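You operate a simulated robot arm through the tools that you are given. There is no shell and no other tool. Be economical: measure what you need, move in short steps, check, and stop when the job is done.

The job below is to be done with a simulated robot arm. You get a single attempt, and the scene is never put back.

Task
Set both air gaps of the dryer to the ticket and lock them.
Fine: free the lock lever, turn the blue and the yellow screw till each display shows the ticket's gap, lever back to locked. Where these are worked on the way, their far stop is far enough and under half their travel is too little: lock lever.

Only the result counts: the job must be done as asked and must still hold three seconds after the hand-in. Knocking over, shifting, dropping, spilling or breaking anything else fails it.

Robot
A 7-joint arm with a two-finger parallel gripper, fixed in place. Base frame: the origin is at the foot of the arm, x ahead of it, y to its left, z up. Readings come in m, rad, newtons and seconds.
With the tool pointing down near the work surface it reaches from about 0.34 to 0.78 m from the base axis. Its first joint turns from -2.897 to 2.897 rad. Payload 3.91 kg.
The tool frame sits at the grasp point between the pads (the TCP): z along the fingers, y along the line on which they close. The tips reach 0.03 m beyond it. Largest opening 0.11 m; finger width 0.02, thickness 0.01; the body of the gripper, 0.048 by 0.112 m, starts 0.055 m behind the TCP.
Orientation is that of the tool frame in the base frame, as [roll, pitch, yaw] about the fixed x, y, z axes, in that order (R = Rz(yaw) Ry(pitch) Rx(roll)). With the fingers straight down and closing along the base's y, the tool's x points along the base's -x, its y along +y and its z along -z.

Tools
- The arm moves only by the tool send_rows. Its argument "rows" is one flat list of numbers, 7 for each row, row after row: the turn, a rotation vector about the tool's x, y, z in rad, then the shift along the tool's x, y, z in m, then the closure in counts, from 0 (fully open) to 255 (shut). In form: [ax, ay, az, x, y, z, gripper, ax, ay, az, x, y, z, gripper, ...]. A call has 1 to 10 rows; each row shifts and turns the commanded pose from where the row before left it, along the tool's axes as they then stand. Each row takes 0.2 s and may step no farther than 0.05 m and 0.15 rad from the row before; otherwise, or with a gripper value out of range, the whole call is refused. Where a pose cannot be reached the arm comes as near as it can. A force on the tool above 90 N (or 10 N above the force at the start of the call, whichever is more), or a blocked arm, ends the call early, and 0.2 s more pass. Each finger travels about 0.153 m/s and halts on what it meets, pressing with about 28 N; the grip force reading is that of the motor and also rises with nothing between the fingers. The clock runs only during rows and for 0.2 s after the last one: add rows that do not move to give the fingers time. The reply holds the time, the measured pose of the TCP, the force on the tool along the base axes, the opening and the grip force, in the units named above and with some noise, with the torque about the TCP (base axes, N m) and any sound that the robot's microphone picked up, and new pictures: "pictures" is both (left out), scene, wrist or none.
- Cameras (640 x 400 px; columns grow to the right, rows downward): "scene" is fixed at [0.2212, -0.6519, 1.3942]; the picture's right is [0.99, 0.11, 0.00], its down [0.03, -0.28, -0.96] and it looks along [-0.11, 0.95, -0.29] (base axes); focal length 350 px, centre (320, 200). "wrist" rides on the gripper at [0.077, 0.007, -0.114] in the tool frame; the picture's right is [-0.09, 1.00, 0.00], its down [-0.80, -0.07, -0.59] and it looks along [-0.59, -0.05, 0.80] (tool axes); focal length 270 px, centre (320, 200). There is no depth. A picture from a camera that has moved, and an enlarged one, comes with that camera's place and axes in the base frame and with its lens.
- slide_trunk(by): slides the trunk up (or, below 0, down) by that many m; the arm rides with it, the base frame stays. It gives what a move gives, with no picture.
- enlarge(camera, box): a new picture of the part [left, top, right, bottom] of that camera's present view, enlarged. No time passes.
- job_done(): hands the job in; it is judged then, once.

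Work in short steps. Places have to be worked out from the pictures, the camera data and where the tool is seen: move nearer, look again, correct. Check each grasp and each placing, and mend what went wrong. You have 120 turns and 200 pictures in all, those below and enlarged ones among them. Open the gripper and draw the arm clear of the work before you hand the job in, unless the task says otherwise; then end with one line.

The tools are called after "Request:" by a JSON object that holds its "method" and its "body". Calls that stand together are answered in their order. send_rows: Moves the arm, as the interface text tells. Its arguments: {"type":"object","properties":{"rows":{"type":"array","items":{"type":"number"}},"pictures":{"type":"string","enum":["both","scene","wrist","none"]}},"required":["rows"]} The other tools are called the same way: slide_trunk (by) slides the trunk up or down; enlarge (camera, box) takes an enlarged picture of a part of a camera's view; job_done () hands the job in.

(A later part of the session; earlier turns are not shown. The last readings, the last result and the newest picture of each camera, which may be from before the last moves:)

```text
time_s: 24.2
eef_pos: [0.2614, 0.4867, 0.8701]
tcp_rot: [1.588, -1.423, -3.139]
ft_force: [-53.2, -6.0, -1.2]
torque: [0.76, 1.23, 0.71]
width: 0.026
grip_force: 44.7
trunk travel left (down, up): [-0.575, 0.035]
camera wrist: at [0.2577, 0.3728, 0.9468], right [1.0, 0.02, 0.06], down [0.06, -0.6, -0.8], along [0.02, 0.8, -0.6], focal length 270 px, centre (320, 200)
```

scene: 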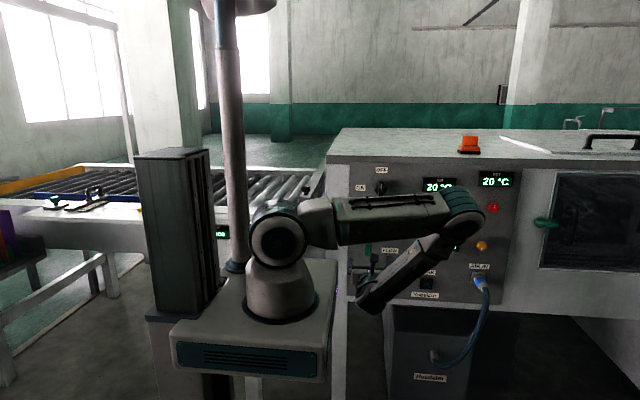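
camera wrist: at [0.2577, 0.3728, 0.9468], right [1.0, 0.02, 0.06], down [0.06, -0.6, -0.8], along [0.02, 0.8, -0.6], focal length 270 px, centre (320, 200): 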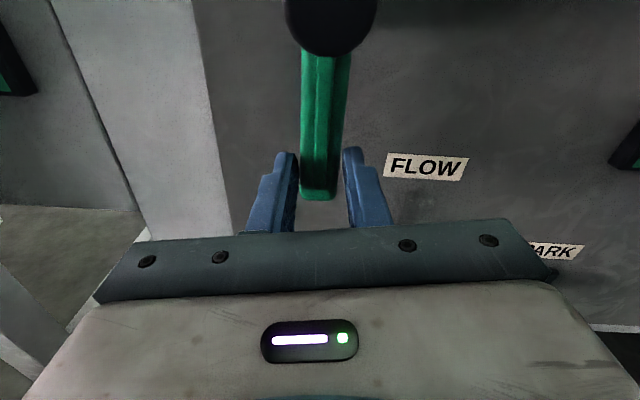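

+x is a hard stop (53 N). Go back and try toward -x.

Request:
{"method": "send_rows", "body": {"rows": [0, 0, 0.075, 0, -0.006, 0, 255, 0, 0, 0.075, 0, -0.006, 0, 255, 0, 0, 0.075, 0.0003, -0.006, 0, 255, 0, 0, 0.075, 0.0003, -0.006, 0, 255], "pictures": "wrist"}}

```text
time_s: 25.2
eef_pos: [0.2542, 0.4855, 0.8669]
tcp_rot: [-1.582, -1.423, 0.004]
ft_force: [-4.9, 12.7, 0.7]
torque: [0.05, -0.56, 0.35]
width: 0.0238
grip_force: 44.6
trunk travel left (down, up): [-0.575, 0.035]
camera wrist: at [0.2697, 0.3723, 0.9424], right [0.97, -0.01, -0.23], down [-0.19, -0.59, -0.78], along [-0.13, 0.8, -0.58], focal length 270 px, centre (320, 200)
```

wrist: 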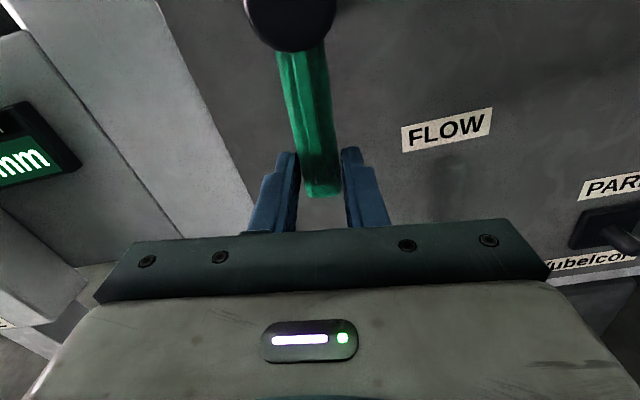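

Force is low this way, so it seems to move. Continue toward -x by another 0.6 rad.

Request:
{"method": "send_rows", "body": {"rows": [0, 0, 0.12, 0.0006, -0.0096, 0, 255, 0, 0, 0.12, 0.0006, -0.0096, 0, 255, 0, 0, 0.12, 0.0006, -0.0096, 0, 255, 0, 0, 0.12, 0.0006, -0.0096, 0, 255, 0, 0, 0.12, 0.0006, -0.0096, 0, 255], "pictures": "both"}}

```text
time_s: 26.4
eef_pos: [0.207, 0.4853, 0.8876]
tcp_rot: [-1.575, -0.82, 0.004]
ft_force: [-8.1, 9.4, 1.4]
torque: [0.8, -0.67, -0.16]
width: 0.0226
grip_force: 44.9
trunk travel left (down, up): [-0.575, 0.035]
camera wrist: at [0.264, 0.3723, 0.9392], right [0.67, 0.0, -0.74], down [-0.6, -0.6, -0.54], along [-0.44, 0.8, -0.4], focal length 270 px, centre (320, 200)
```

scene: 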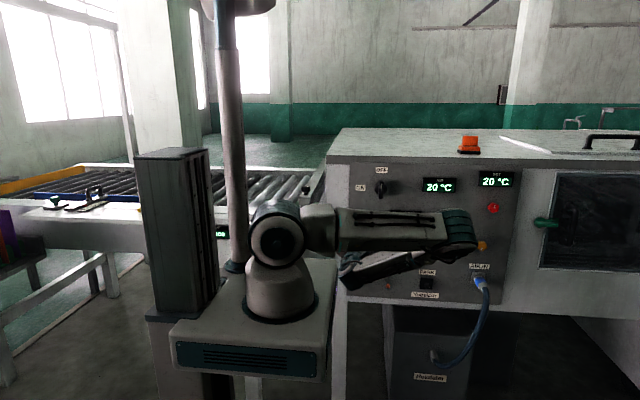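
wrist: 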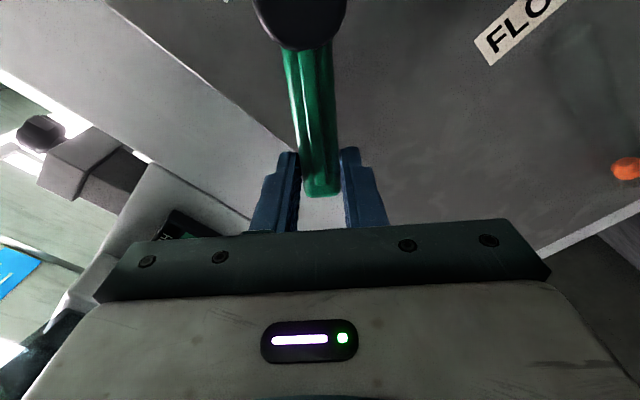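

It turns with the hand. Continue toward the far stop in small increments.

Request:
{"method": "send_rows", "body": {"rows": [0, 0, 0.12, 0.0006, -0.0096, 0, 255, 0, 0, 0.12, 0.0006, -0.0096, 0, 255, 0, 0, 0.12, 0.0006, -0.0096, 0, 255, 0, 0, 0.12, 0.0006, -0.0096, 0, 255], "pictures": "wrist"}}

```text
time_s: 27.4
eef_pos: [0.1874, 0.4851, 0.9182]
tcp_rot: [-1.574, -0.341, 0.005]
ft_force: [-7.5, 11.3, 3.1]
torque: [0.08, -0.56, 0.85]
width: 0.0228
grip_force: 45.4
trunk travel left (down, up): [-0.575, 0.035]
camera wrist: at [0.2606, 0.3723, 0.9382], right [0.25, 0.0, -0.97], down [-0.78, -0.6, -0.2], along [-0.58, 0.8, -0.15], focal length 270 px, centre (320, 200)
```

wrist: 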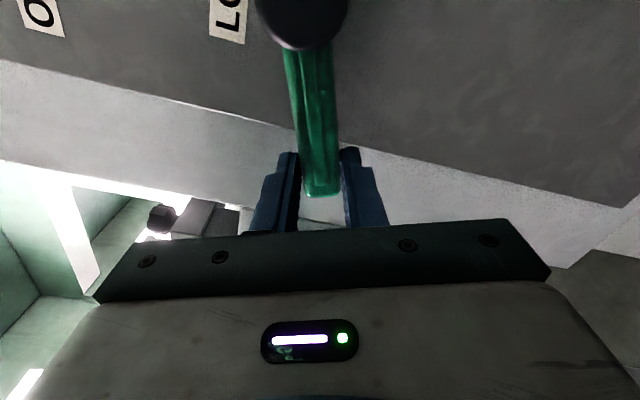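

Request:
{"method": "send_rows", "body": {"rows": [0, 0, 0.12, 0.0006, -0.0096, 0, 255, 0, 0, 0.12, 0.0006, -0.0096, 0, 255, 0, 0, 0.12, 0.0006, -0.0096, 0, 255], "pictures": "wrist"}}

```text
time_s: 28.2
eef_pos: [0.1819, 0.4851, 0.9456]
tcp_rot: [-1.579, 0.021, 0.002]
ft_force: [-11.2, -8.2, -18.0]
torque: [-0.07, -1.12, 0.42]
width: 0.0232
grip_force: 45.1
trunk travel left (down, up): [-0.575, 0.035]
camera wrist: at [0.2581, 0.3721, 0.9381], right [-0.11, -0.01, -0.99], down [-0.8, -0.6, 0.09], along [-0.59, 0.8, 0.06], focal length 270 px, centre (320, 200)
```

wrist: 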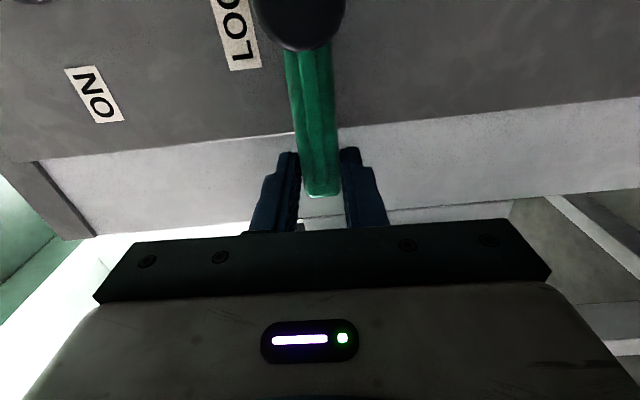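

Around 90°, resistance is building (fz -18). One more small push confirms the stop.

Request:
{"method": "send_rows", "body": {"rows": [0, 0, 0.08, 0.0003, -0.0064, 0, 255], "pictures": "none"}}

```text
time_s: 28.6
eef_pos: [0.1834, 0.4853, 0.9464]
tcp_rot: [-1.591, 0.105, -0.002]
ft_force: [-15.6, -14.8, -52.6]
torque: [-0.82, -0.92, -0.17]
width: 0.0249
grip_force: 45.1
trunk travel left (down, up): [-0.575, 0.035]
```

Far stop reached (~90°). Undo the push, release, and back off to look.

Request:
{"method": "send_rows", "body": {"rows": [0, 0, -0.08, 0, 0.0064, 0, 255, 0, 0, 0, 0, 0, 0, 150, 0, 0, 0, 0, 0, 0, 0, 0, 0, 0, 0, 0, 0, 0, 0, 0, 0, 0, 0, -0.04, 0, 0, 0, 0, 0, 0, -0.04, 0], "pictures": "none"}}

Request:
{"method": "send_rows", "body": {"rows": [0, 0, -0.15, 0, 0, 0, 0, 0, 0, -0.15, 0, 0, 0, 0, 0, 0, -0.15, 0, 0, 0, 0, 0, 0, -0.15, 0, 0, 0, 0, 0, 0, -0.15, 0, 0, 0, 0, 0, 0, -0.15, 0, 0, 0, 0, 0, 0, -0.15, 0, 0, 0, 0, 0, 0, -0.15, 0, 0, 0, 0, 0, 0, -0.15, 0, 0, 0, 0, 0, 0, -0.15, 0, 0, 0, 0], "pictures": "wrist"}}

```text
time_s: 30.2
eef_pos: [0.2226, 0.4183, 0.9414]
tcp_rot: [-1.555, -0.043, -0.07]
ft_force: [-0.2, -0.1, -0.8]
torque: [-0.02, 0.01, 0.01]
width: 0.1103
grip_force: 0.2
trunk travel left (down, up): [-0.575, 0.035]
stopped in row 6: the arm was blocked; the commanded pose is now the measured one
```

```text
time_s: 32.4
eef_pos: [0.2218, 0.4193, 0.9427]
tcp_rot: [-0.966, -1.541, -0.674]
ft_force: [-0.8, -0.9, -0.5]
torque: [-0.01, 0.01, -0.03]
width: 0.1103
grip_force: 0.0
trunk travel left (down, up): [-0.575, 0.035]
camera wrist: at [0.2223, 0.3043, 1.0176], right [0.99, -0.07, -0.11], down [-0.13, -0.57, -0.81], along [-0.01, 0.82, -0.58], focal length 270 px, centre (320, 200)
```

wrist: 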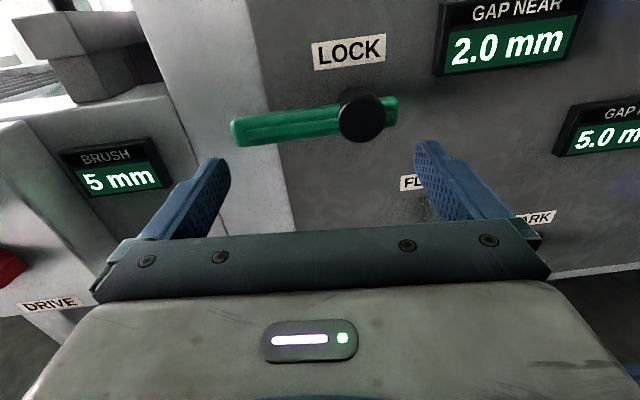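

Lever stands horizontal (freed). I straighten the yaw and move over in front of the blue knob at a distance.

Request:
{"method": "send_rows", "body": {"rows": [0.07, 0, 0, 0, 0.048, -0.01, 0, 0, 0, 0, 0, 0.049, -0.005, 0, 0, 0, 0, 0, 0.049, -0.005, 0, 0, 0, 0, 0, 0.049, 0, 0, 0, 0, 0, 0, 0.049, 0, 0, 0, 0, 0, 0, 0.049, 0, 0], "pictures": "both"}}

```text
time_s: 33.8
eef_pos: [0.5141, 0.3966, 0.9307]
tcp_rot: [-0.982, -1.537, -0.585]
ft_force: [-0.2, -0.2, -0.6]
torque: [0.01, -0.03, 0.0]
width: 0.1099
grip_force: 0.1
trunk travel left (down, up): [-0.575, 0.035]
camera wrist: at [0.5217, 0.2814, 1.0061], right [0.99, 0.0, -0.12], down [-0.09, -0.58, -0.81], along [-0.07, 0.81, -0.58], focal length 270 px, centre (320, 200)
```

scene: 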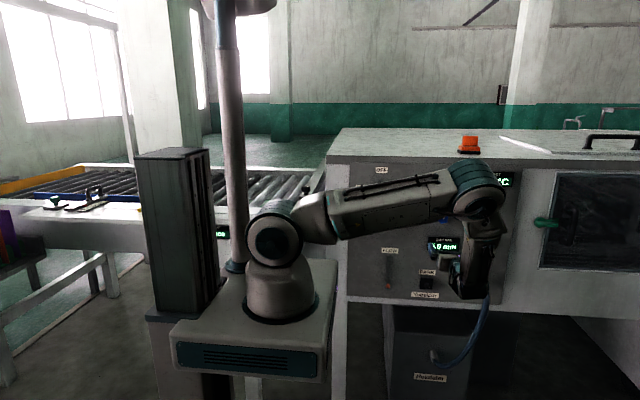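
wrist: 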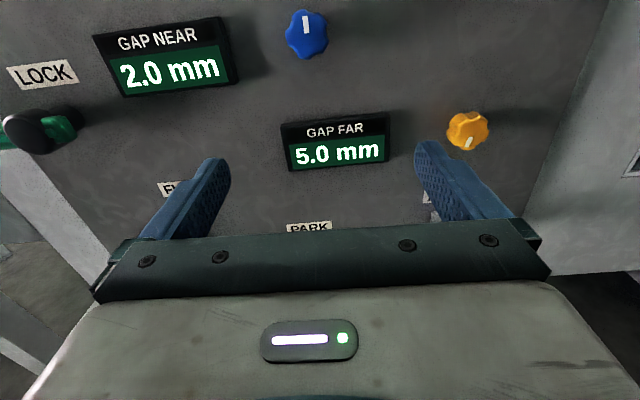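

Blue knob at about (0.508, ~0.525, 0.990), yellow (0.648, ~0.525, 0.895). I move up in front of the blue knob.

Request:
{"method": "send_rows", "body": {"rows": [0, 0, -0.033, 0.03, -0.002, 0, 0, 0, 0, 0, 0.029, -0.003, 0.02, 0], "pictures": "wrist"}}

```text
time_s: 34.4
eef_pos: [0.5095, 0.4151, 0.9903]
tcp_rot: [0.272, -1.553, -1.839]
ft_force: [0.0, 0.3, 0.6]
torque: [-0.05, 0.01, -0.06]
width: 0.11
grip_force: 0.1
trunk travel left (down, up): [-0.575, 0.035]
camera wrist: at [0.5149, 0.3003, 1.0657], right [1.0, 0.0, -0.08], down [-0.07, -0.58, -0.81], along [-0.05, 0.81, -0.58], focal length 270 px, centre (320, 200)
```

wrist: 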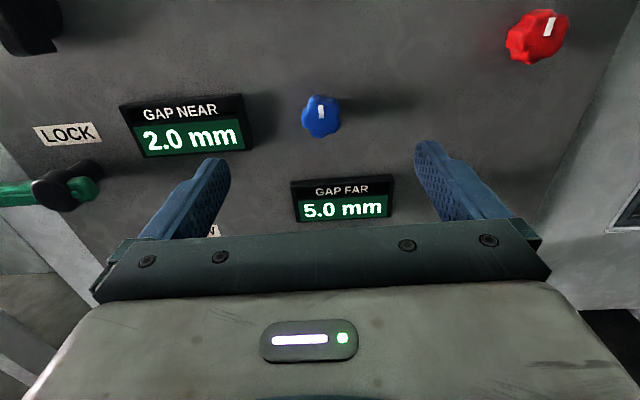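

Knob front at (0.509, 0.532, 0.990), dead ahead. Pre-close to ~7 cm and advance 0.09.

Request:
{"method": "send_rows", "body": {"rows": [0, 0, 0, 0, 0, 0.03, 93, 0, 0, 0, 0, 0, 0.03, 93, 0, 0, 0, 0, 0, 0.028, 93], "pictures": "wrist"}}

```text
time_s: 35.2
eef_pos: [0.5107, 0.5038, 0.9923]
tcp_rot: [0.246, -1.552, -1.813]
ft_force: [0.0, -1.1, -0.4]
torque: [0.01, 0.01, 0.01]
width: 0.0699
grip_force: 0.2
trunk travel left (down, up): [-0.575, 0.035]
camera wrist: at [0.5154, 0.3891, 1.0681], right [1.0, 0.0, -0.08], down [-0.07, -0.58, -0.81], along [-0.05, 0.81, -0.58], focal length 270 px, centre (320, 200)
```

wrist: 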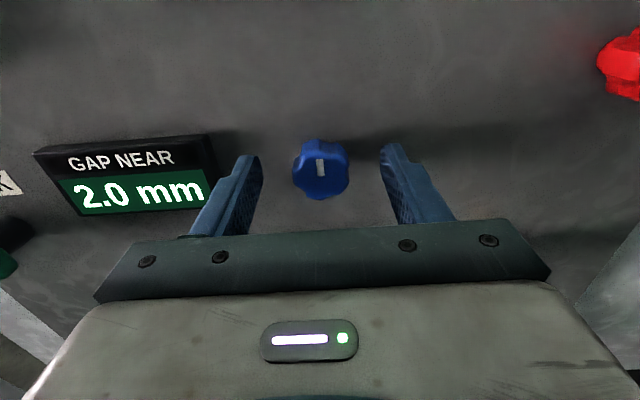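

Well centred. Advance 8 mm more and grip.

Request:
{"method": "send_rows", "body": {"rows": [0, 0, 0, -0.001, 0, 0.008, 150, 0, 0, 0, 0, 0, 0, 255, 0, 0, 0, 0, 0, 0, 255], "pictures": "wrist"}}

```text
time_s: 36.0
eef_pos: [0.5099, 0.5105, 0.9929]
tcp_rot: [0.269, -1.551, -1.842]
ft_force: [2.2, 2.4, 0.1]
torque: [-0.07, 0.01, -0.46]
width: 0.0332
grip_force: 44.8
trunk travel left (down, up): [-0.575, 0.035]
camera wrist: at [0.5157, 0.3966, 1.0682], right [1.0, 0.0, -0.08], down [-0.07, -0.58, -0.81], along [-0.05, 0.81, -0.58], focal length 270 px, centre (320, 200)
```

wrist: 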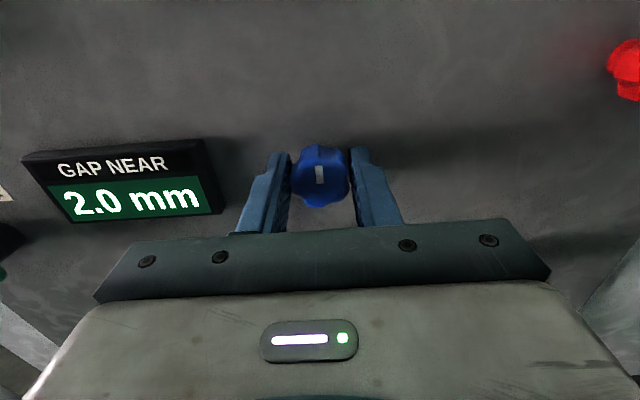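

Gripped at 3.3 cm, low forces. Turn clockwise 0.3 rad and read the display.

Request:
{"method": "send_rows", "body": {"rows": [0, 0, 0.1, 0, 0, 0, 255, 0, 0, 0.1, 0, 0, 0, 255, 0, 0, 0.1, 0, 0, 0, 255], "pictures": "wrist"}}

```text
time_s: 36.8
eef_pos: [0.5098, 0.5125, 0.9932]
tcp_rot: [-1.507, -1.273, -0.059]
ft_force: [9.8, 5.3, 0.9]
torque: [0.12, -0.52, -0.72]
width: 0.0338
grip_force: 45.1
trunk travel left (down, up): [-0.575, 0.035]
camera wrist: at [0.5392, 0.3964, 1.0626], right [0.93, 0.01, -0.38], down [-0.3, -0.58, -0.76], along [-0.22, 0.81, -0.54], focal length 270 px, centre (320, 200)
```

wrist: 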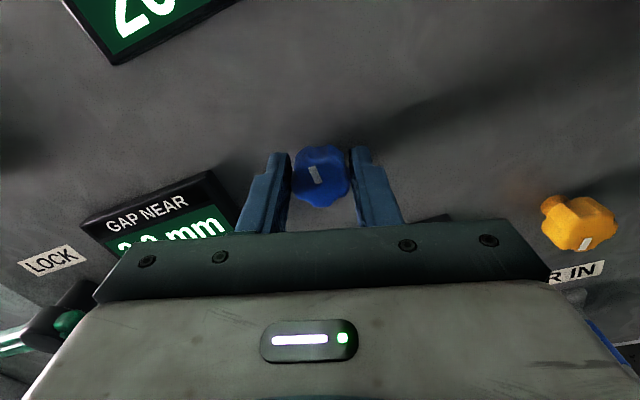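

Request:
{"method": "enlarge", "body": {"camera": "wrist", "box": [80, 130, 380, 270]}}

Request:
{"method": "enlarge", "body": {"camera": "scene", "box": [380, 190, 500, 265]}}

```text
2.13 times, centred on (230, 200) of wrist
camera zoom: at [0.5392, 0.3964, 1.0626], right [0.93, 0.01, -0.38], down [-0.3, -0.58, -0.76], along [-0.22, 0.81, -0.54], focal length 577 px, centre (512, 200)
```

zoom: 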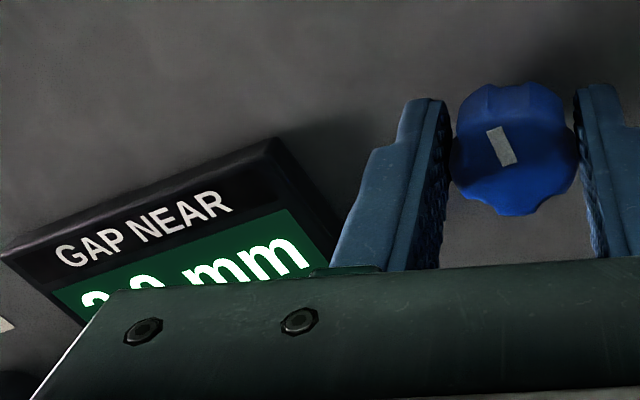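

```text
5.33 times, centred on (440, 228) of scene
camera zoom: at [0.2212, -0.6519, 1.3942], right [0.99, 0.11, 0.0], down [0.03, -0.28, -0.96], along [-0.11, 0.95, -0.29], focal length 1867 px, centre (-320, 53)
```

zoom: 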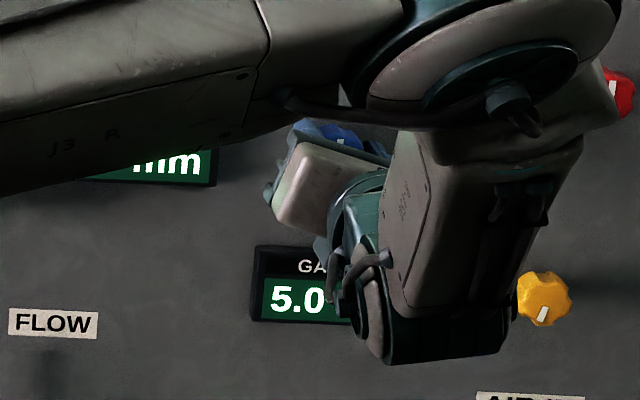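

The mark suggests the knob lagged the tool. I turn 0.3 rad back and read the display at neutral.

Request:
{"method": "send_rows", "body": {"rows": [0, 0, -0.1, 0, 0, 0, 255, 0, 0, -0.1, 0, 0, 0, 255, 0, 0, -0.1, 0, 0, 0, 255], "pictures": "wrist"}}

Request:
{"method": "send_rows", "body": {"rows": [0, 0, -0.1, 0, 0, 0, 255, 0, 0, -0.1, 0, 0, 0, 255, 0, 0, -0.1, 0, 0, 0, 255], "pictures": "wrist"}}

```text
time_s: 37.6
eef_pos: [0.5106, 0.5107, 0.9934]
tcp_rot: [0.316, -1.551, -1.884]
ft_force: [6.3, -0.8, 1.6]
torque: [-0.47, 0.01, 0.12]
width: 0.0339
grip_force: 44.8
trunk travel left (down, up): [-0.575, 0.035]
camera wrist: at [0.5157, 0.3963, 1.0681], right [1.0, 0.0, -0.08], down [-0.06, -0.58, -0.81], along [-0.05, 0.81, -0.58], focal length 270 px, centre (320, 200)
```

wrist: 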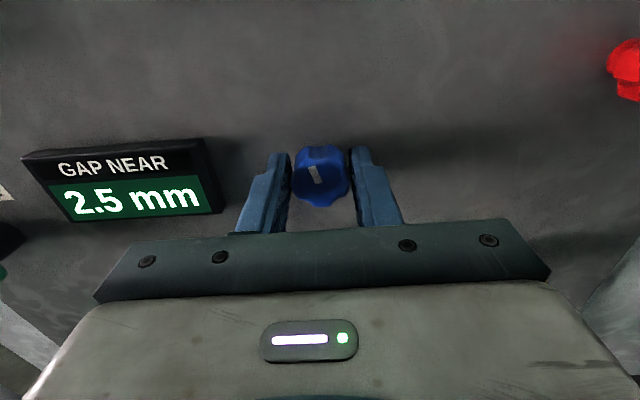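

```text
time_s: 38.4
eef_pos: [0.5087, 0.5121, 0.9932]
tcp_rot: [1.51, -1.267, -3.08]
ft_force: [0.3, -3.6, -5.1]
torque: [0.46, 0.04, 0.48]
width: 0.0334
grip_force: 45.1
trunk travel left (down, up): [-0.575, 0.035]
camera wrist: at [0.4919, 0.3963, 1.0664], right [0.98, 0.0, 0.22], down [0.18, -0.58, -0.8], along [0.13, 0.81, -0.57], focal length 270 px, centre (320, 200)
```

wrist: 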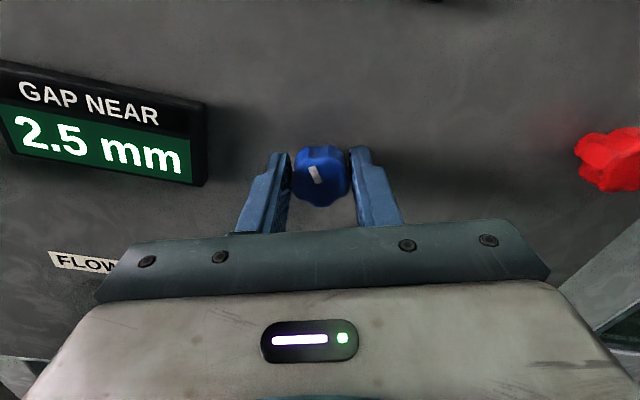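

The display reads 2.5, so counter-clockwise seems to raise it (in coarse steps). I continue ccw 0.3.

Request:
{"method": "send_rows", "body": {"rows": [0, 0, -0.1, 0, 0, 0, 255, 0, 0, -0.1, 0, 0, 0, 255, 0, 0, -0.1, 0, 0, 0, 255], "pictures": "wrist"}}

Request:
{"method": "enlarge", "body": {"camera": "wrist", "box": [250, 120, 390, 230]}}

```text
time_s: 39.2
eef_pos: [0.5079, 0.5122, 0.9932]
tcp_rot: [1.542, -0.964, -3.113]
ft_force: [-9.3, -12.4, -13.1]
torque: [0.4, 0.04, 1.2]
width: 0.0334
grip_force: 45.0
trunk travel left (down, up): [-0.575, 0.035]
camera wrist: at [0.4694, 0.3965, 1.0579], right [0.87, 0.0, 0.5], down [0.4, -0.58, -0.71], along [0.29, 0.81, -0.5], focal length 270 px, centre (320, 200)
```

wrist: 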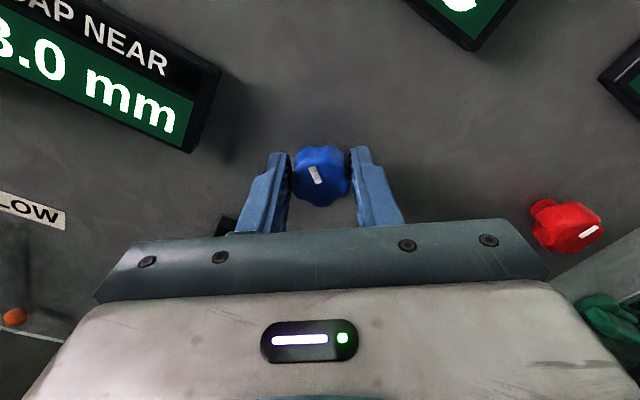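

```text
3.64 times, centred on (320, 175) of wrist
camera zoom: at [0.4694, 0.3965, 1.0579], right [0.87, 0.0, 0.5], down [0.4, -0.58, -0.71], along [0.29, 0.81, -0.5], focal length 983 px, centre (320, 291)
```

zoom: 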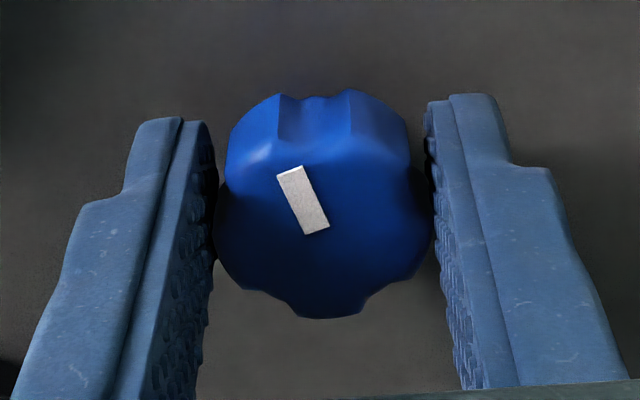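

Reads 3.0. Continue ccw 0.2 and look (also from the scene camera).

Request:
{"method": "send_rows", "body": {"rows": [0, 0, -0.1, 0, 0, 0, 255, 0, 0, -0.1, 0, 0, 0, 255], "pictures": "both"}}

Request:
{"method": "enlarge", "body": {"camera": "scene", "box": [370, 190, 490, 265]}}

```text
time_s: 39.8
eef_pos: [0.5071, 0.5106, 0.9918]
tcp_rot: [1.549, -0.764, -3.123]
ft_force: [-15.9, -14.5, -21.7]
torque: [-0.29, 0.13, 1.3]
width: 0.0333
grip_force: 44.9
trunk travel left (down, up): [-0.575, 0.035]
camera wrist: at [0.4564, 0.3967, 1.0487], right [0.75, -0.01, 0.66], down [0.53, -0.58, -0.61], along [0.39, 0.81, -0.44], focal length 270 px, centre (320, 200)
```

scene: 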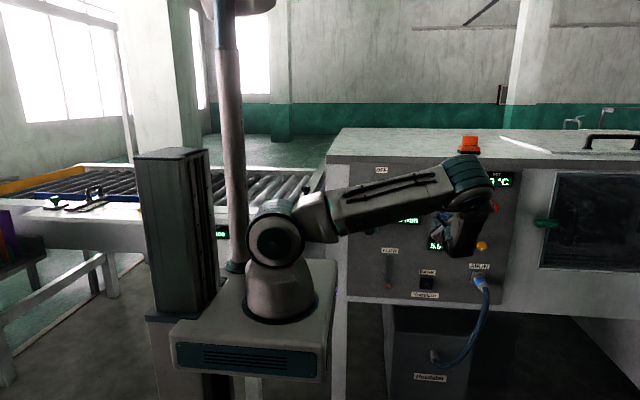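
wrist: 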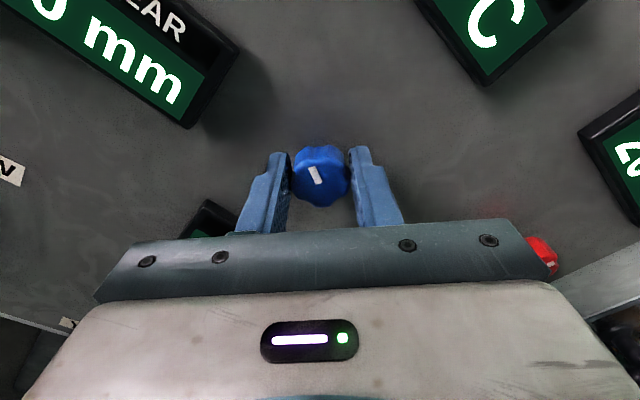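

```text
5.33 times, centred on (430, 228) of scene
camera zoom: at [0.2212, -0.6519, 1.3942], right [0.99, 0.11, 0.0], down [0.03, -0.28, -0.96], along [-0.11, 0.95, -0.29], focal length 1867 px, centre (-267, 53)
```

zoom: 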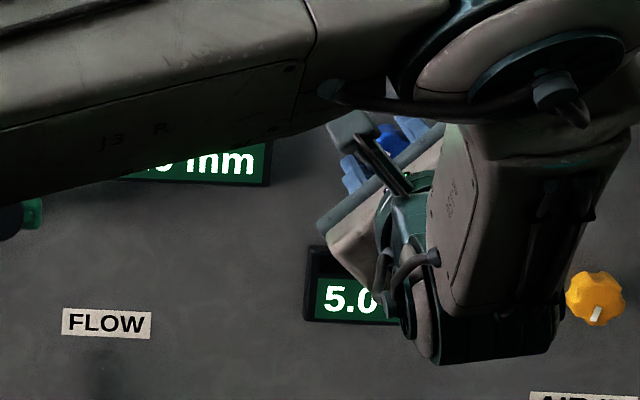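

Still x.0. Continue ccw 0.1 twice, checking the decimal.

Request:
{"method": "send_rows", "body": {"rows": [0, 0, -0.1, 0, 0, 0, 255, 0, 0, 0, 0, 0, 0, 255], "pictures": "wrist"}}

Request:
{"method": "send_rows", "body": {"rows": [0, 0, -0.1, 0, 0, 0, 255, 0, 0, 0, 0, 0, 0, 255], "pictures": "wrist"}}

```text
time_s: 40.4
eef_pos: [0.5064, 0.5111, 0.9932]
tcp_rot: [1.551, -0.666, -3.125]
ft_force: [-20.2, -17.6, -26.3]
torque: [-0.56, 0.12, 0.99]
width: 0.0336
grip_force: 45.3
trunk travel left (down, up): [-0.575, 0.035]
camera wrist: at [0.4506, 0.3968, 1.0432], right [0.68, -0.01, 0.73], down [0.59, -0.58, -0.56], along [0.43, 0.81, -0.39], focal length 270 px, centre (320, 200)
```

wrist: 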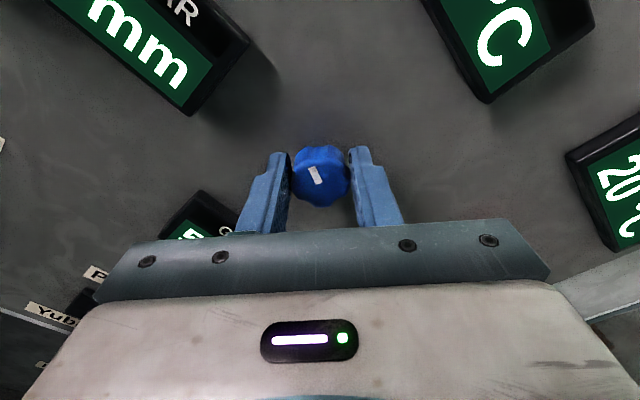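

```text
time_s: 41.0
eef_pos: [0.5067, 0.5124, 0.9925]
tcp_rot: [1.553, -0.565, -3.128]
ft_force: [-20.8, -15.7, -27.9]
torque: [-0.55, 0.12, 1.24]
width: 0.0334
grip_force: 45.4
trunk travel left (down, up): [-0.575, 0.035]
camera wrist: at [0.4455, 0.3969, 1.0371], right [0.61, -0.01, 0.79], down [0.64, -0.58, -0.5], along [0.47, 0.81, -0.35], focal length 270 px, centre (320, 200)
```

wrist: 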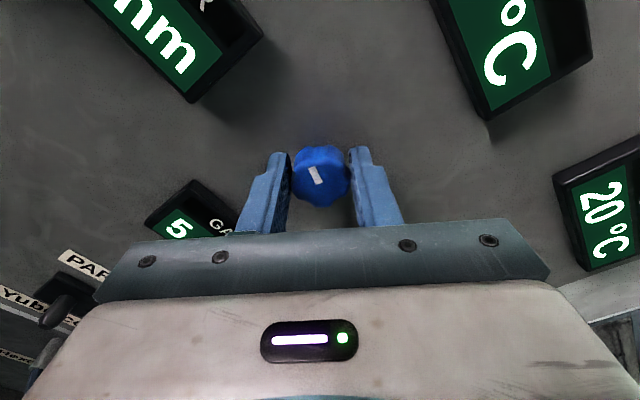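

Request:
{"method": "enlarge", "body": {"camera": "scene", "box": [385, 205, 435, 236]}}

```text
12.80 times, centred on (410, 220) of scene
camera zoom: at [0.2212, -0.6519, 1.3942], right [0.99, 0.11, 0.0], down [0.03, -0.28, -0.96], along [-0.11, 0.95, -0.29], focal length 4481 px, centre (-832, -62)
```

zoom: 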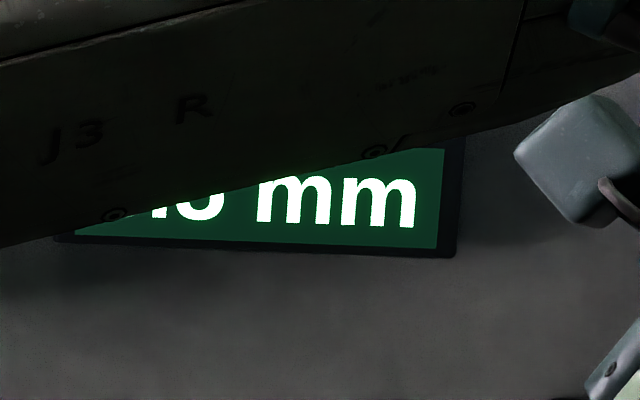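

The decimal is occluded. I release, roll back to neutral with fingers ~7 cm open, and read the display.

Request:
{"method": "send_rows", "body": {"rows": [0, 0, 0, 0, 0, 0, 160, 0, 0, 0, 0, 0, 0, 93, 0, 0, 0.15, 0, 0, 0, 93, 0, 0, 0.15, 0, 0, 0, 93, 0, 0, 0.15, 0, 0, 0, 93, 0, 0, 0.15, 0, 0, 0, 93, 0, 0, 0.15, 0, 0, 0, 93, 0, 0, 0.15, 0, 0, 0, 93, 0, 0, 0.1, 0, 0, 0, 93], "pictures": "wrist"}}

Request:
{"method": "enlarge", "body": {"camera": "wrist", "box": [250, 120, 390, 230]}}

```text
time_s: 43.0
eef_pos: [0.5087, 0.5114, 0.9933]
tcp_rot: [0.195, -1.551, -1.76]
ft_force: [0.2, -0.1, -0.1]
torque: [0.0, -0.01, 0.0]
width: 0.0699
grip_force: 0.0
trunk travel left (down, up): [-0.575, 0.035]
camera wrist: at [0.5152, 0.3966, 1.0685], right [1.0, 0.0, -0.08], down [-0.07, -0.58, -0.81], along [-0.05, 0.82, -0.58], focal length 270 px, centre (320, 200)
```

wrist: 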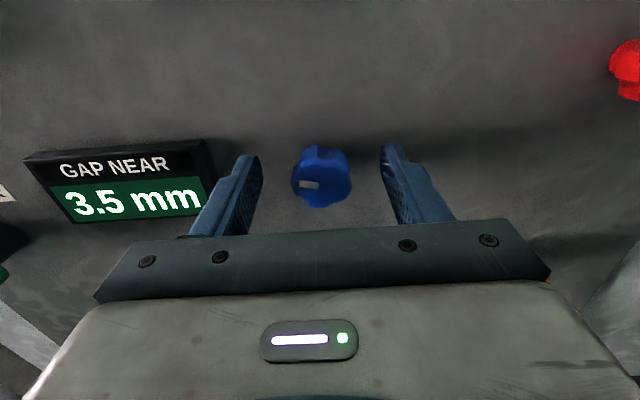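

```text
3.64 times, centred on (320, 175) of wrist
camera zoom: at [0.5152, 0.3966, 1.0685], right [1.0, 0.0, -0.08], down [-0.07, -0.58, -0.81], along [-0.05, 0.82, -0.58], focal length 983 px, centre (320, 291)
```

zoom: 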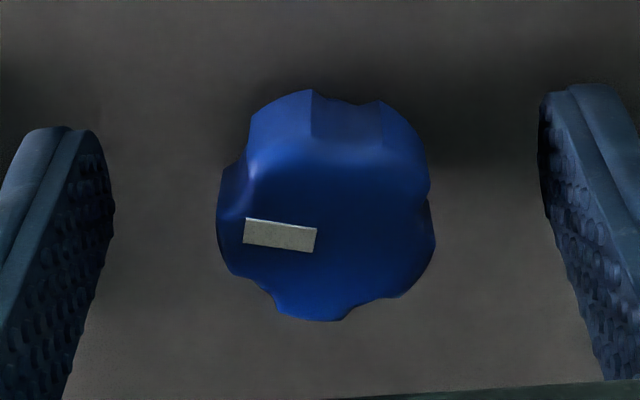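

GAP NEAR reads 3.5. The display is coarse, so I'll centre within the 3.5 band: regrip and turn ccw in 0.1 steps to find where it flips.

Request:
{"method": "send_rows", "body": {"rows": [0, 0, 0, 0, 0, 0, 160, 0, 0, 0, 0, 0, 0, 255, 0, 0, 0, 0, 0, 0, 255, 0, 0, -0.1, 0, 0, 0, 255, 0, 0, 0, 0, 0, 0, 255], "pictures": "wrist"}}

Request:
{"method": "send_rows", "body": {"rows": [0, 0, -0.1, 0, 0, 0, 255, 0, 0, 0, 0, 0, 0, 255], "pictures": "wrist"}}

```text
time_s: 44.2
eef_pos: [0.5099, 0.5113, 0.9938]
tcp_rot: [1.395, -1.462, -2.964]
ft_force: [1.5, -1.1, 1.9]
torque: [-0.31, 0.0, 0.09]
width: 0.033
grip_force: 44.9
trunk travel left (down, up): [-0.575, 0.035]
camera wrist: at [0.5075, 0.3965, 1.0688], right [1.0, 0.0, 0.02], down [0.02, -0.58, -0.82], along [0.01, 0.82, -0.58], focal length 270 px, centre (320, 200)
```

wrist: 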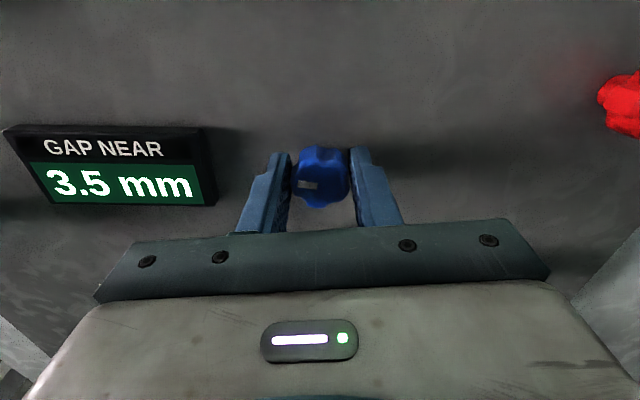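

```text
time_s: 44.8
eef_pos: [0.5091, 0.5106, 0.9937]
tcp_rot: [1.478, -1.364, -3.048]
ft_force: [-0.9, -3.3, 0.7]
torque: [-0.09, 0.01, 0.11]
width: 0.0331
grip_force: 45.1
trunk travel left (down, up): [-0.575, 0.035]
camera wrist: at [0.4995, 0.3965, 1.0682], right [0.99, 0.0, 0.12], down [0.1, -0.58, -0.81], along [0.07, 0.82, -0.57], focal length 270 px, centre (320, 200)
```

wrist: 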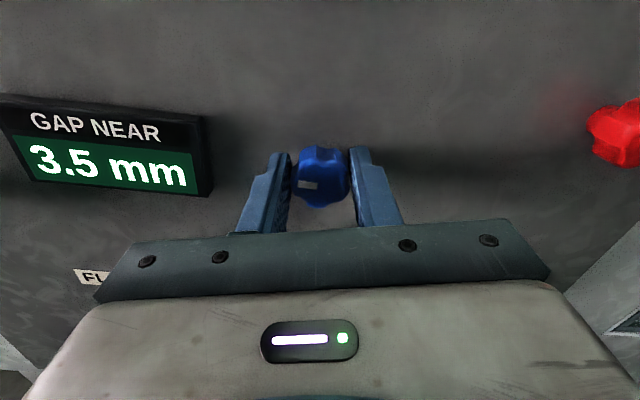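

Still 3.5. Two more 0.1 steps to find the flip.

Request:
{"method": "send_rows", "body": {"rows": [0, 0, -0.1, 0, 0, 0, 255, 0, 0, 0, 0, 0, 0, 255], "pictures": "wrist"}}

Request:
{"method": "send_rows", "body": {"rows": [0, 0, -0.1, 0, 0, 0, 255, 0, 0, 0, 0, 0, 0, 255], "pictures": "wrist"}}

```text
time_s: 45.4
eef_pos: [0.51, 0.5109, 0.9938]
tcp_rot: [1.508, -1.262, -3.079]
ft_force: [-2.0, -1.8, -2.1]
torque: [0.28, -0.01, 0.3]
width: 0.0332
grip_force: 45.0
trunk travel left (down, up): [-0.575, 0.035]
camera wrist: at [0.4916, 0.3965, 1.0668], right [0.98, 0.0, 0.22], down [0.18, -0.58, -0.8], along [0.13, 0.82, -0.56], focal length 270 px, centre (320, 200)
```

wrist: 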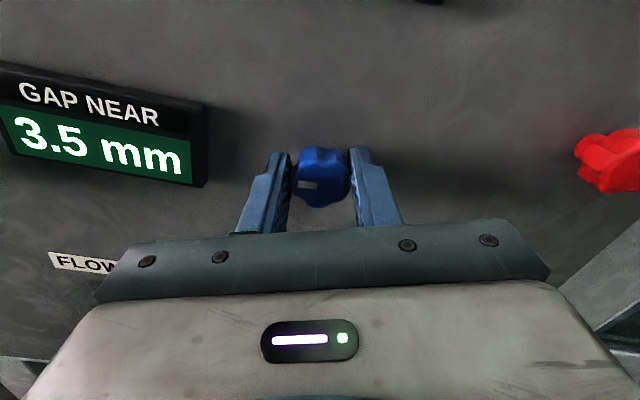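

```text
time_s: 46.0
eef_pos: [0.5092, 0.5115, 0.9928]
tcp_rot: [1.523, -1.162, -3.095]
ft_force: [-5.0, -1.6, -1.2]
torque: [0.15, 0.03, 0.53]
width: 0.0328
grip_force: 45.1
trunk travel left (down, up): [-0.575, 0.035]
camera wrist: at [0.4837, 0.3965, 1.0647], right [0.95, 0.0, 0.31], down [0.25, -0.58, -0.77], along [0.18, 0.82, -0.55], focal length 270 px, centre (320, 200)
```

wrist: 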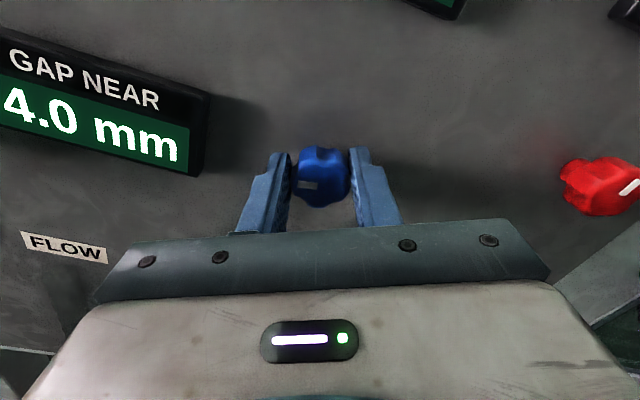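

Flips to 4.0 between 0.3 and 0.4; band ≈0.5 rad, so I turn back cw 0.27 to the centre.

Request:
{"method": "send_rows", "body": {"rows": [0, 0, 0.09, 0, 0, 0, 255, 0, 0, 0.09, 0, 0, 0, 255, 0, 0, 0.09, 0, 0, 0, 255, 0, 0, 0, 0, 0, 0, 255], "pictures": "wrist"}}

```text
time_s: 47.0
eef_pos: [0.5102, 0.5121, 0.9937]
tcp_rot: [1.436, -1.436, -3.004]
ft_force: [-1.9, 1.7, -2.3]
torque: [0.55, 0.03, 0.02]
width: 0.0329
grip_force: 45.1
trunk travel left (down, up): [-0.575, 0.035]
camera wrist: at [0.5053, 0.3966, 1.0688], right [1.0, 0.0, 0.05], down [0.04, -0.58, -0.81], along [0.03, 0.81, -0.58], focal length 270 px, centre (320, 200)
```

wrist: 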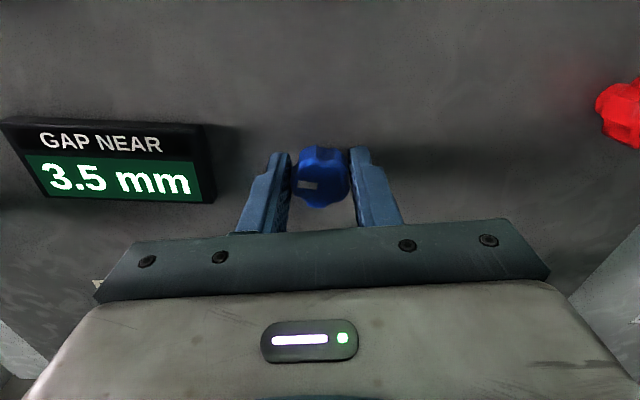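

3.5 and mid-band. Release, back off, and move in front of the yellow knob at about (0.648, 0.53, 0.895).

Request:
{"method": "send_rows", "body": {"rows": [0, 0, 0, 0, 0, 0, 160, 0, 0, 0, 0, 0, 0, 80, 0, 0, 0, 0, 0, -0.04, 80, 0, 0, 0, 0, 0, -0.045, 60, 0, 0, 0.14, 0, 0.0, 0, 0, 0, 0, 0, -0.02, 0.045, 0, 0, 0, 0, 0, -0.02, 0.045, 0, 0, 0, 0, 0, -0.02, 0.045, 0, 0], "pictures": "both"}}

```text
time_s: 48.8
eef_pos: [0.6441, 0.4304, 0.9307]
tcp_rot: [-0.296, -1.552, -1.274]
ft_force: [-0.7, 0.0, -0.8]
torque: [-0.03, -0.02, 0.01]
width: 0.1098
grip_force: 0.1
trunk travel left (down, up): [-0.575, 0.035]
camera wrist: at [0.6509, 0.3139, 1.0059], right [1.0, 0.0, -0.09], down [-0.07, -0.58, -0.81], along [-0.06, 0.81, -0.58], focal length 270 px, centre (320, 200)
```

scene: 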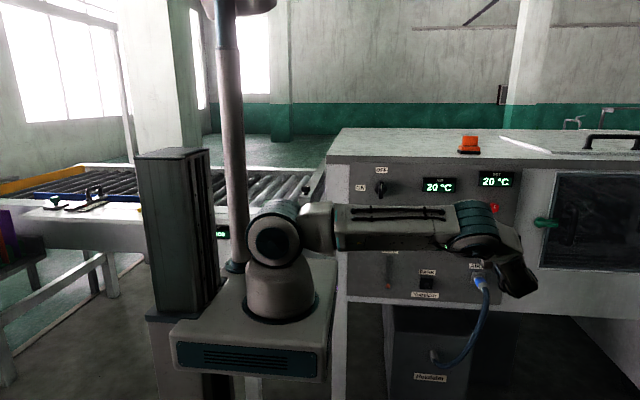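
wrist: 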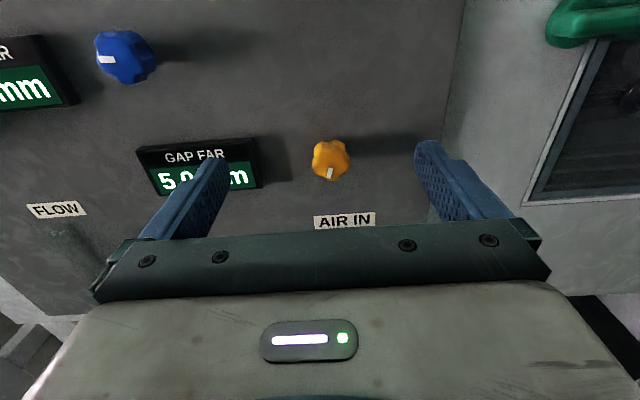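

Yellow knob front at about (0.648, 0.532, 0.894), mark pointing down. I align, pre-roll ccw 0.6 (so I can turn cw keeping the display in view), pre-close to 7 cm.

Request:
{"method": "send_rows", "body": {"rows": [0, 0, 0, -0.036, 0.004, 0, 93, 0, 0, -0.15, 0, 0, 0.015, 93, 0, 0, -0.15, 0, 0, 0.015, 93, 0, 0, -0.15, 0, 0, 0.01, 93, 0, 0, -0.15, 0, 0, 0, 93], "pictures": "wrist"}}

```text
time_s: 50.0
eef_pos: [0.648, 0.4694, 0.8963]
tcp_rot: [1.537, -0.972, -3.112]
ft_force: [0.6, -0.1, -0.6]
torque: [0.01, 0.0, 0.0]
width: 0.0699
grip_force: 0.0
trunk travel left (down, up): [-0.575, 0.035]
camera wrist: at [0.6099, 0.354, 0.9609], right [0.87, -0.01, 0.49], down [0.39, -0.58, -0.71], along [0.29, 0.81, -0.5], focal length 270 px, centre (320, 200)
```

wrist: 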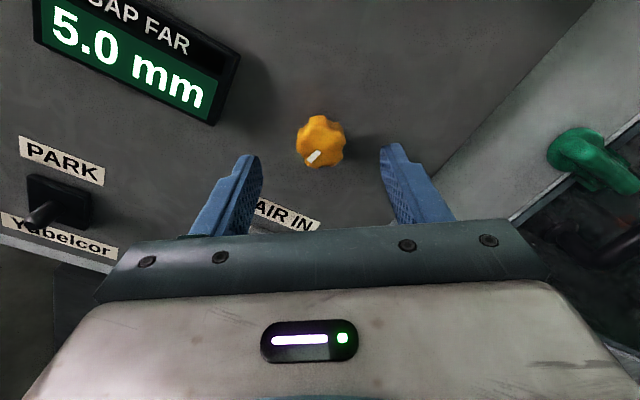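

Well centred. Advance 0.043 and grip.

Request:
{"method": "send_rows", "body": {"rows": [0, 0, 0, 0, 0, 0.025, 93, 0, 0, 0, 0, 0, 0.018, 93, 0, 0, 0, 0, 0, 0, 160, 0, 0, 0, 0, 0, 0, 255, 0, 0, 0, 0, 0, 0, 255], "pictures": "wrist"}}

```text
time_s: 51.2
eef_pos: [0.648, 0.5121, 0.8964]
tcp_rot: [1.536, -0.976, -3.113]
ft_force: [2.7, 4.5, 2.5]
torque: [-0.44, -0.03, 0.24]
width: 0.0331
grip_force: 45.1
trunk travel left (down, up): [-0.575, 0.035]
camera wrist: at [0.6101, 0.3973, 0.9627], right [0.87, -0.01, 0.49], down [0.39, -0.58, -0.71], along [0.29, 0.81, -0.5], focal length 270 px, centre (320, 200)
```

wrist: 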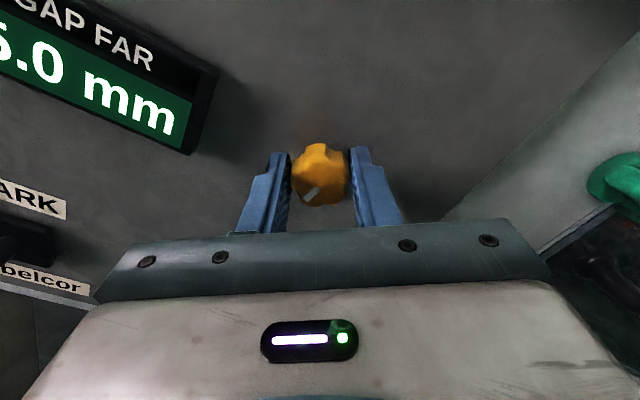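

Gripped. Turn cw 0.4 and read.

Request:
{"method": "send_rows", "body": {"rows": [0, 0, 0.1, 0, 0, 0, 255, 0, 0, 0.1, 0, 0, 0, 255, 0, 0, 0.1, 0, 0, 0, 255, 0, 0, 0.1, 0, 0, 0, 255], "pictures": "wrist"}}

```text
time_s: 52.2
eef_pos: [0.649, 0.5112, 0.8974]
tcp_rot: [1.472, -1.375, -3.042]
ft_force: [9.0, 9.4, 6.3]
torque: [-0.62, -0.08, -0.42]
width: 0.033
grip_force: 44.7
trunk travel left (down, up): [-0.575, 0.035]
camera wrist: at [0.6405, 0.3971, 0.9723], right [0.99, 0.0, 0.11], down [0.09, -0.58, -0.81], along [0.06, 0.82, -0.58], focal length 270 px, centre (320, 200)
```

wrist: 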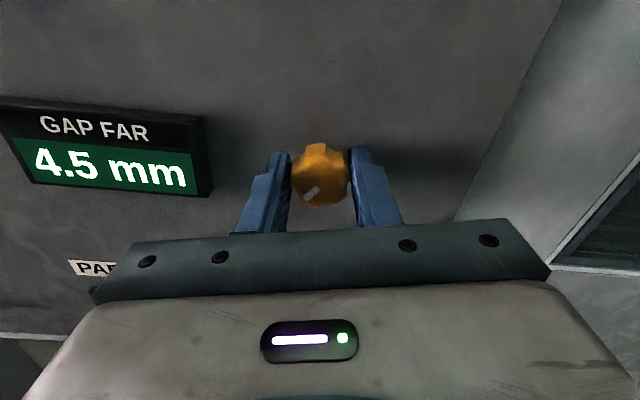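

4.5 after 0.4 cw. Turn 0.3 more, then release, roll back ccw 0.75 and regrip.

Request:
{"method": "send_rows", "body": {"rows": [0, 0, 0.1, 0, 0, 0, 255, 0, 0, 0.1, 0, 0, 0, 255, 0, 0, 0.1, 0, 0, 0, 255, 0, 0, 0, 0, 0, 0, 255, 0, 0, 0, 0, 0, 0, 160, 0, 0, 0, 0, 0, 0, 93, 0, 0, -0.15, 0, 0, 0, 93, 0, 0, -0.15, 0, 0, 0, 93, 0, 0, -0.15, 0, 0, 0, 93, 0, 0, -0.15, 0, 0, 0, 93], "pictures": "wrist"}}

```text
time_s: 54.4
eef_pos: [0.6474, 0.5113, 0.8972]
tcp_rot: [1.529, -1.073, -3.105]
ft_force: [0.0, 0.3, 0.4]
torque: [0.03, -0.02, -0.02]
width: 0.0698
grip_force: 0.0
trunk travel left (down, up): [-0.575, 0.035]
camera wrist: at [0.617, 0.3972, 0.9667], right [0.92, -0.01, 0.4], down [0.32, -0.58, -0.75], along [0.24, 0.81, -0.53], focal length 270 px, centre (320, 200)
```

wrist: 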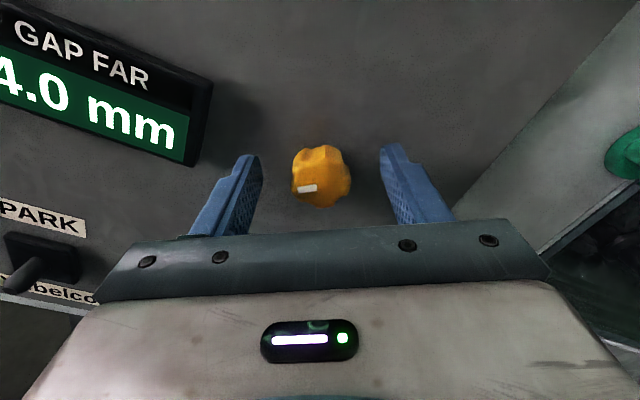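

Reads 4.0. Regrip and turn cw, reading at intervals.

Request:
{"method": "send_rows", "body": {"rows": [0, 0, 0, 0, 0, 0, 160, 0, 0, 0, 0, 0, 0, 255, 0, 0, 0, 0, 0, 0, 255, 0, 0, 0.1, 0, 0, 0, 255, 0, 0, 0.1, 0, 0, 0, 255, 0, 0, 0.1, 0, 0, 0, 255, 0, 0, 0, 0, 0, 0, 255], "pictures": "wrist"}}

Request:
{"method": "send_rows", "body": {"rows": [0, 0, 0.1, 0, 0, 0, 255, 0, 0, 0, 0, 0, 0, 255], "pictures": "wrist"}}

```text
time_s: 56.0
eef_pos: [0.6496, 0.5115, 0.8983]
tcp_rot: [1.469, -1.375, -3.042]
ft_force: [8.9, 8.7, 6.0]
torque: [-0.82, 0.01, -0.36]
width: 0.0336
grip_force: 44.6
trunk travel left (down, up): [-0.575, 0.035]
camera wrist: at [0.6404, 0.397, 0.9727], right [0.99, 0.0, 0.11], down [0.09, -0.58, -0.81], along [0.06, 0.82, -0.58], focal length 270 px, centre (320, 200)
```

wrist: 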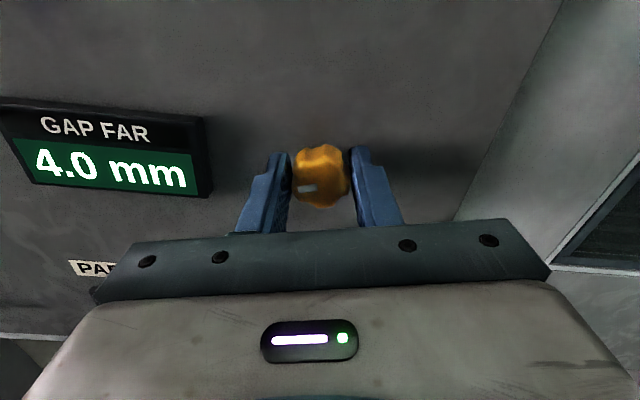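

```text
time_s: 56.6
eef_pos: [0.6499, 0.5124, 0.8973]
tcp_rot: [1.363, -1.474, -2.935]
ft_force: [13.5, 9.5, 9.6]
torque: [-0.42, -0.03, -0.25]
width: 0.0336
grip_force: 45.4
trunk travel left (down, up): [-0.575, 0.035]
camera wrist: at [0.6484, 0.3969, 0.9731], right [1.0, 0.0, 0.01], down [0.01, -0.58, -0.82], along [0.0, 0.82, -0.58], focal length 270 px, centre (320, 200)
```

wrist: 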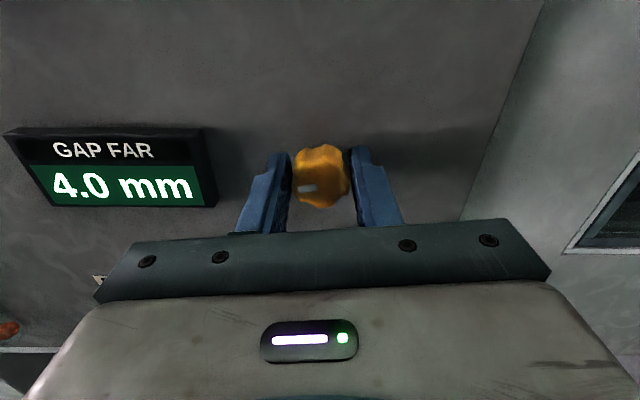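

Still 4.0; two further 0.1 steps.

Request:
{"method": "send_rows", "body": {"rows": [0, 0, 0.1, 0, 0, 0, 255, 0, 0, 0, 0, 0, 0, 255], "pictures": "wrist"}}

Request:
{"method": "send_rows", "body": {"rows": [0, 0, 0.1, 0, 0, 0, 255, 0, 0, 0, 0, 0, 0, 255], "pictures": "wrist"}}

```text
time_s: 57.2
eef_pos: [0.6496, 0.5128, 0.8985]
tcp_rot: [-0.287, -1.549, -1.284]
ft_force: [16.9, 12.0, 12.6]
torque: [0.21, -0.02, -0.56]
width: 0.0336
grip_force: 45.4
trunk travel left (down, up): [-0.575, 0.035]
camera wrist: at [0.6564, 0.3969, 0.9728], right [1.0, 0.0, -0.09], down [-0.08, -0.58, -0.81], along [-0.06, 0.82, -0.58], focal length 270 px, centre (320, 200)
```

wrist: 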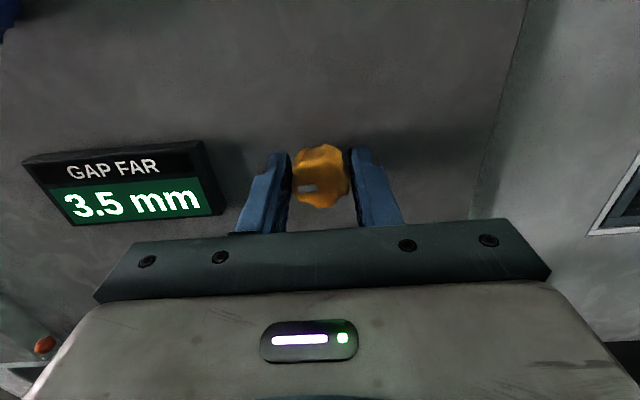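

```text
time_s: 57.8
eef_pos: [0.6501, 0.5119, 0.8984]
tcp_rot: [-1.383, -1.462, -0.187]
ft_force: [24.3, 15.0, 16.0]
torque: [0.57, -0.03, -0.59]
width: 0.0337
grip_force: 45.1
trunk travel left (down, up): [-0.575, 0.035]
camera wrist: at [0.6643, 0.3969, 0.9717], right [0.98, 0.0, -0.19], down [-0.16, -0.58, -0.8], along [-0.11, 0.82, -0.57], focal length 270 px, centre (320, 200)
```

wrist: 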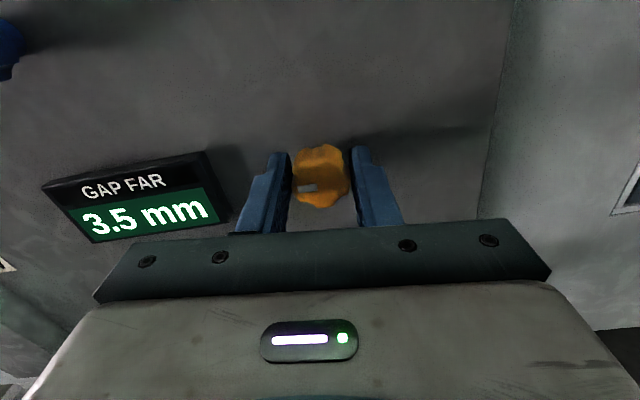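

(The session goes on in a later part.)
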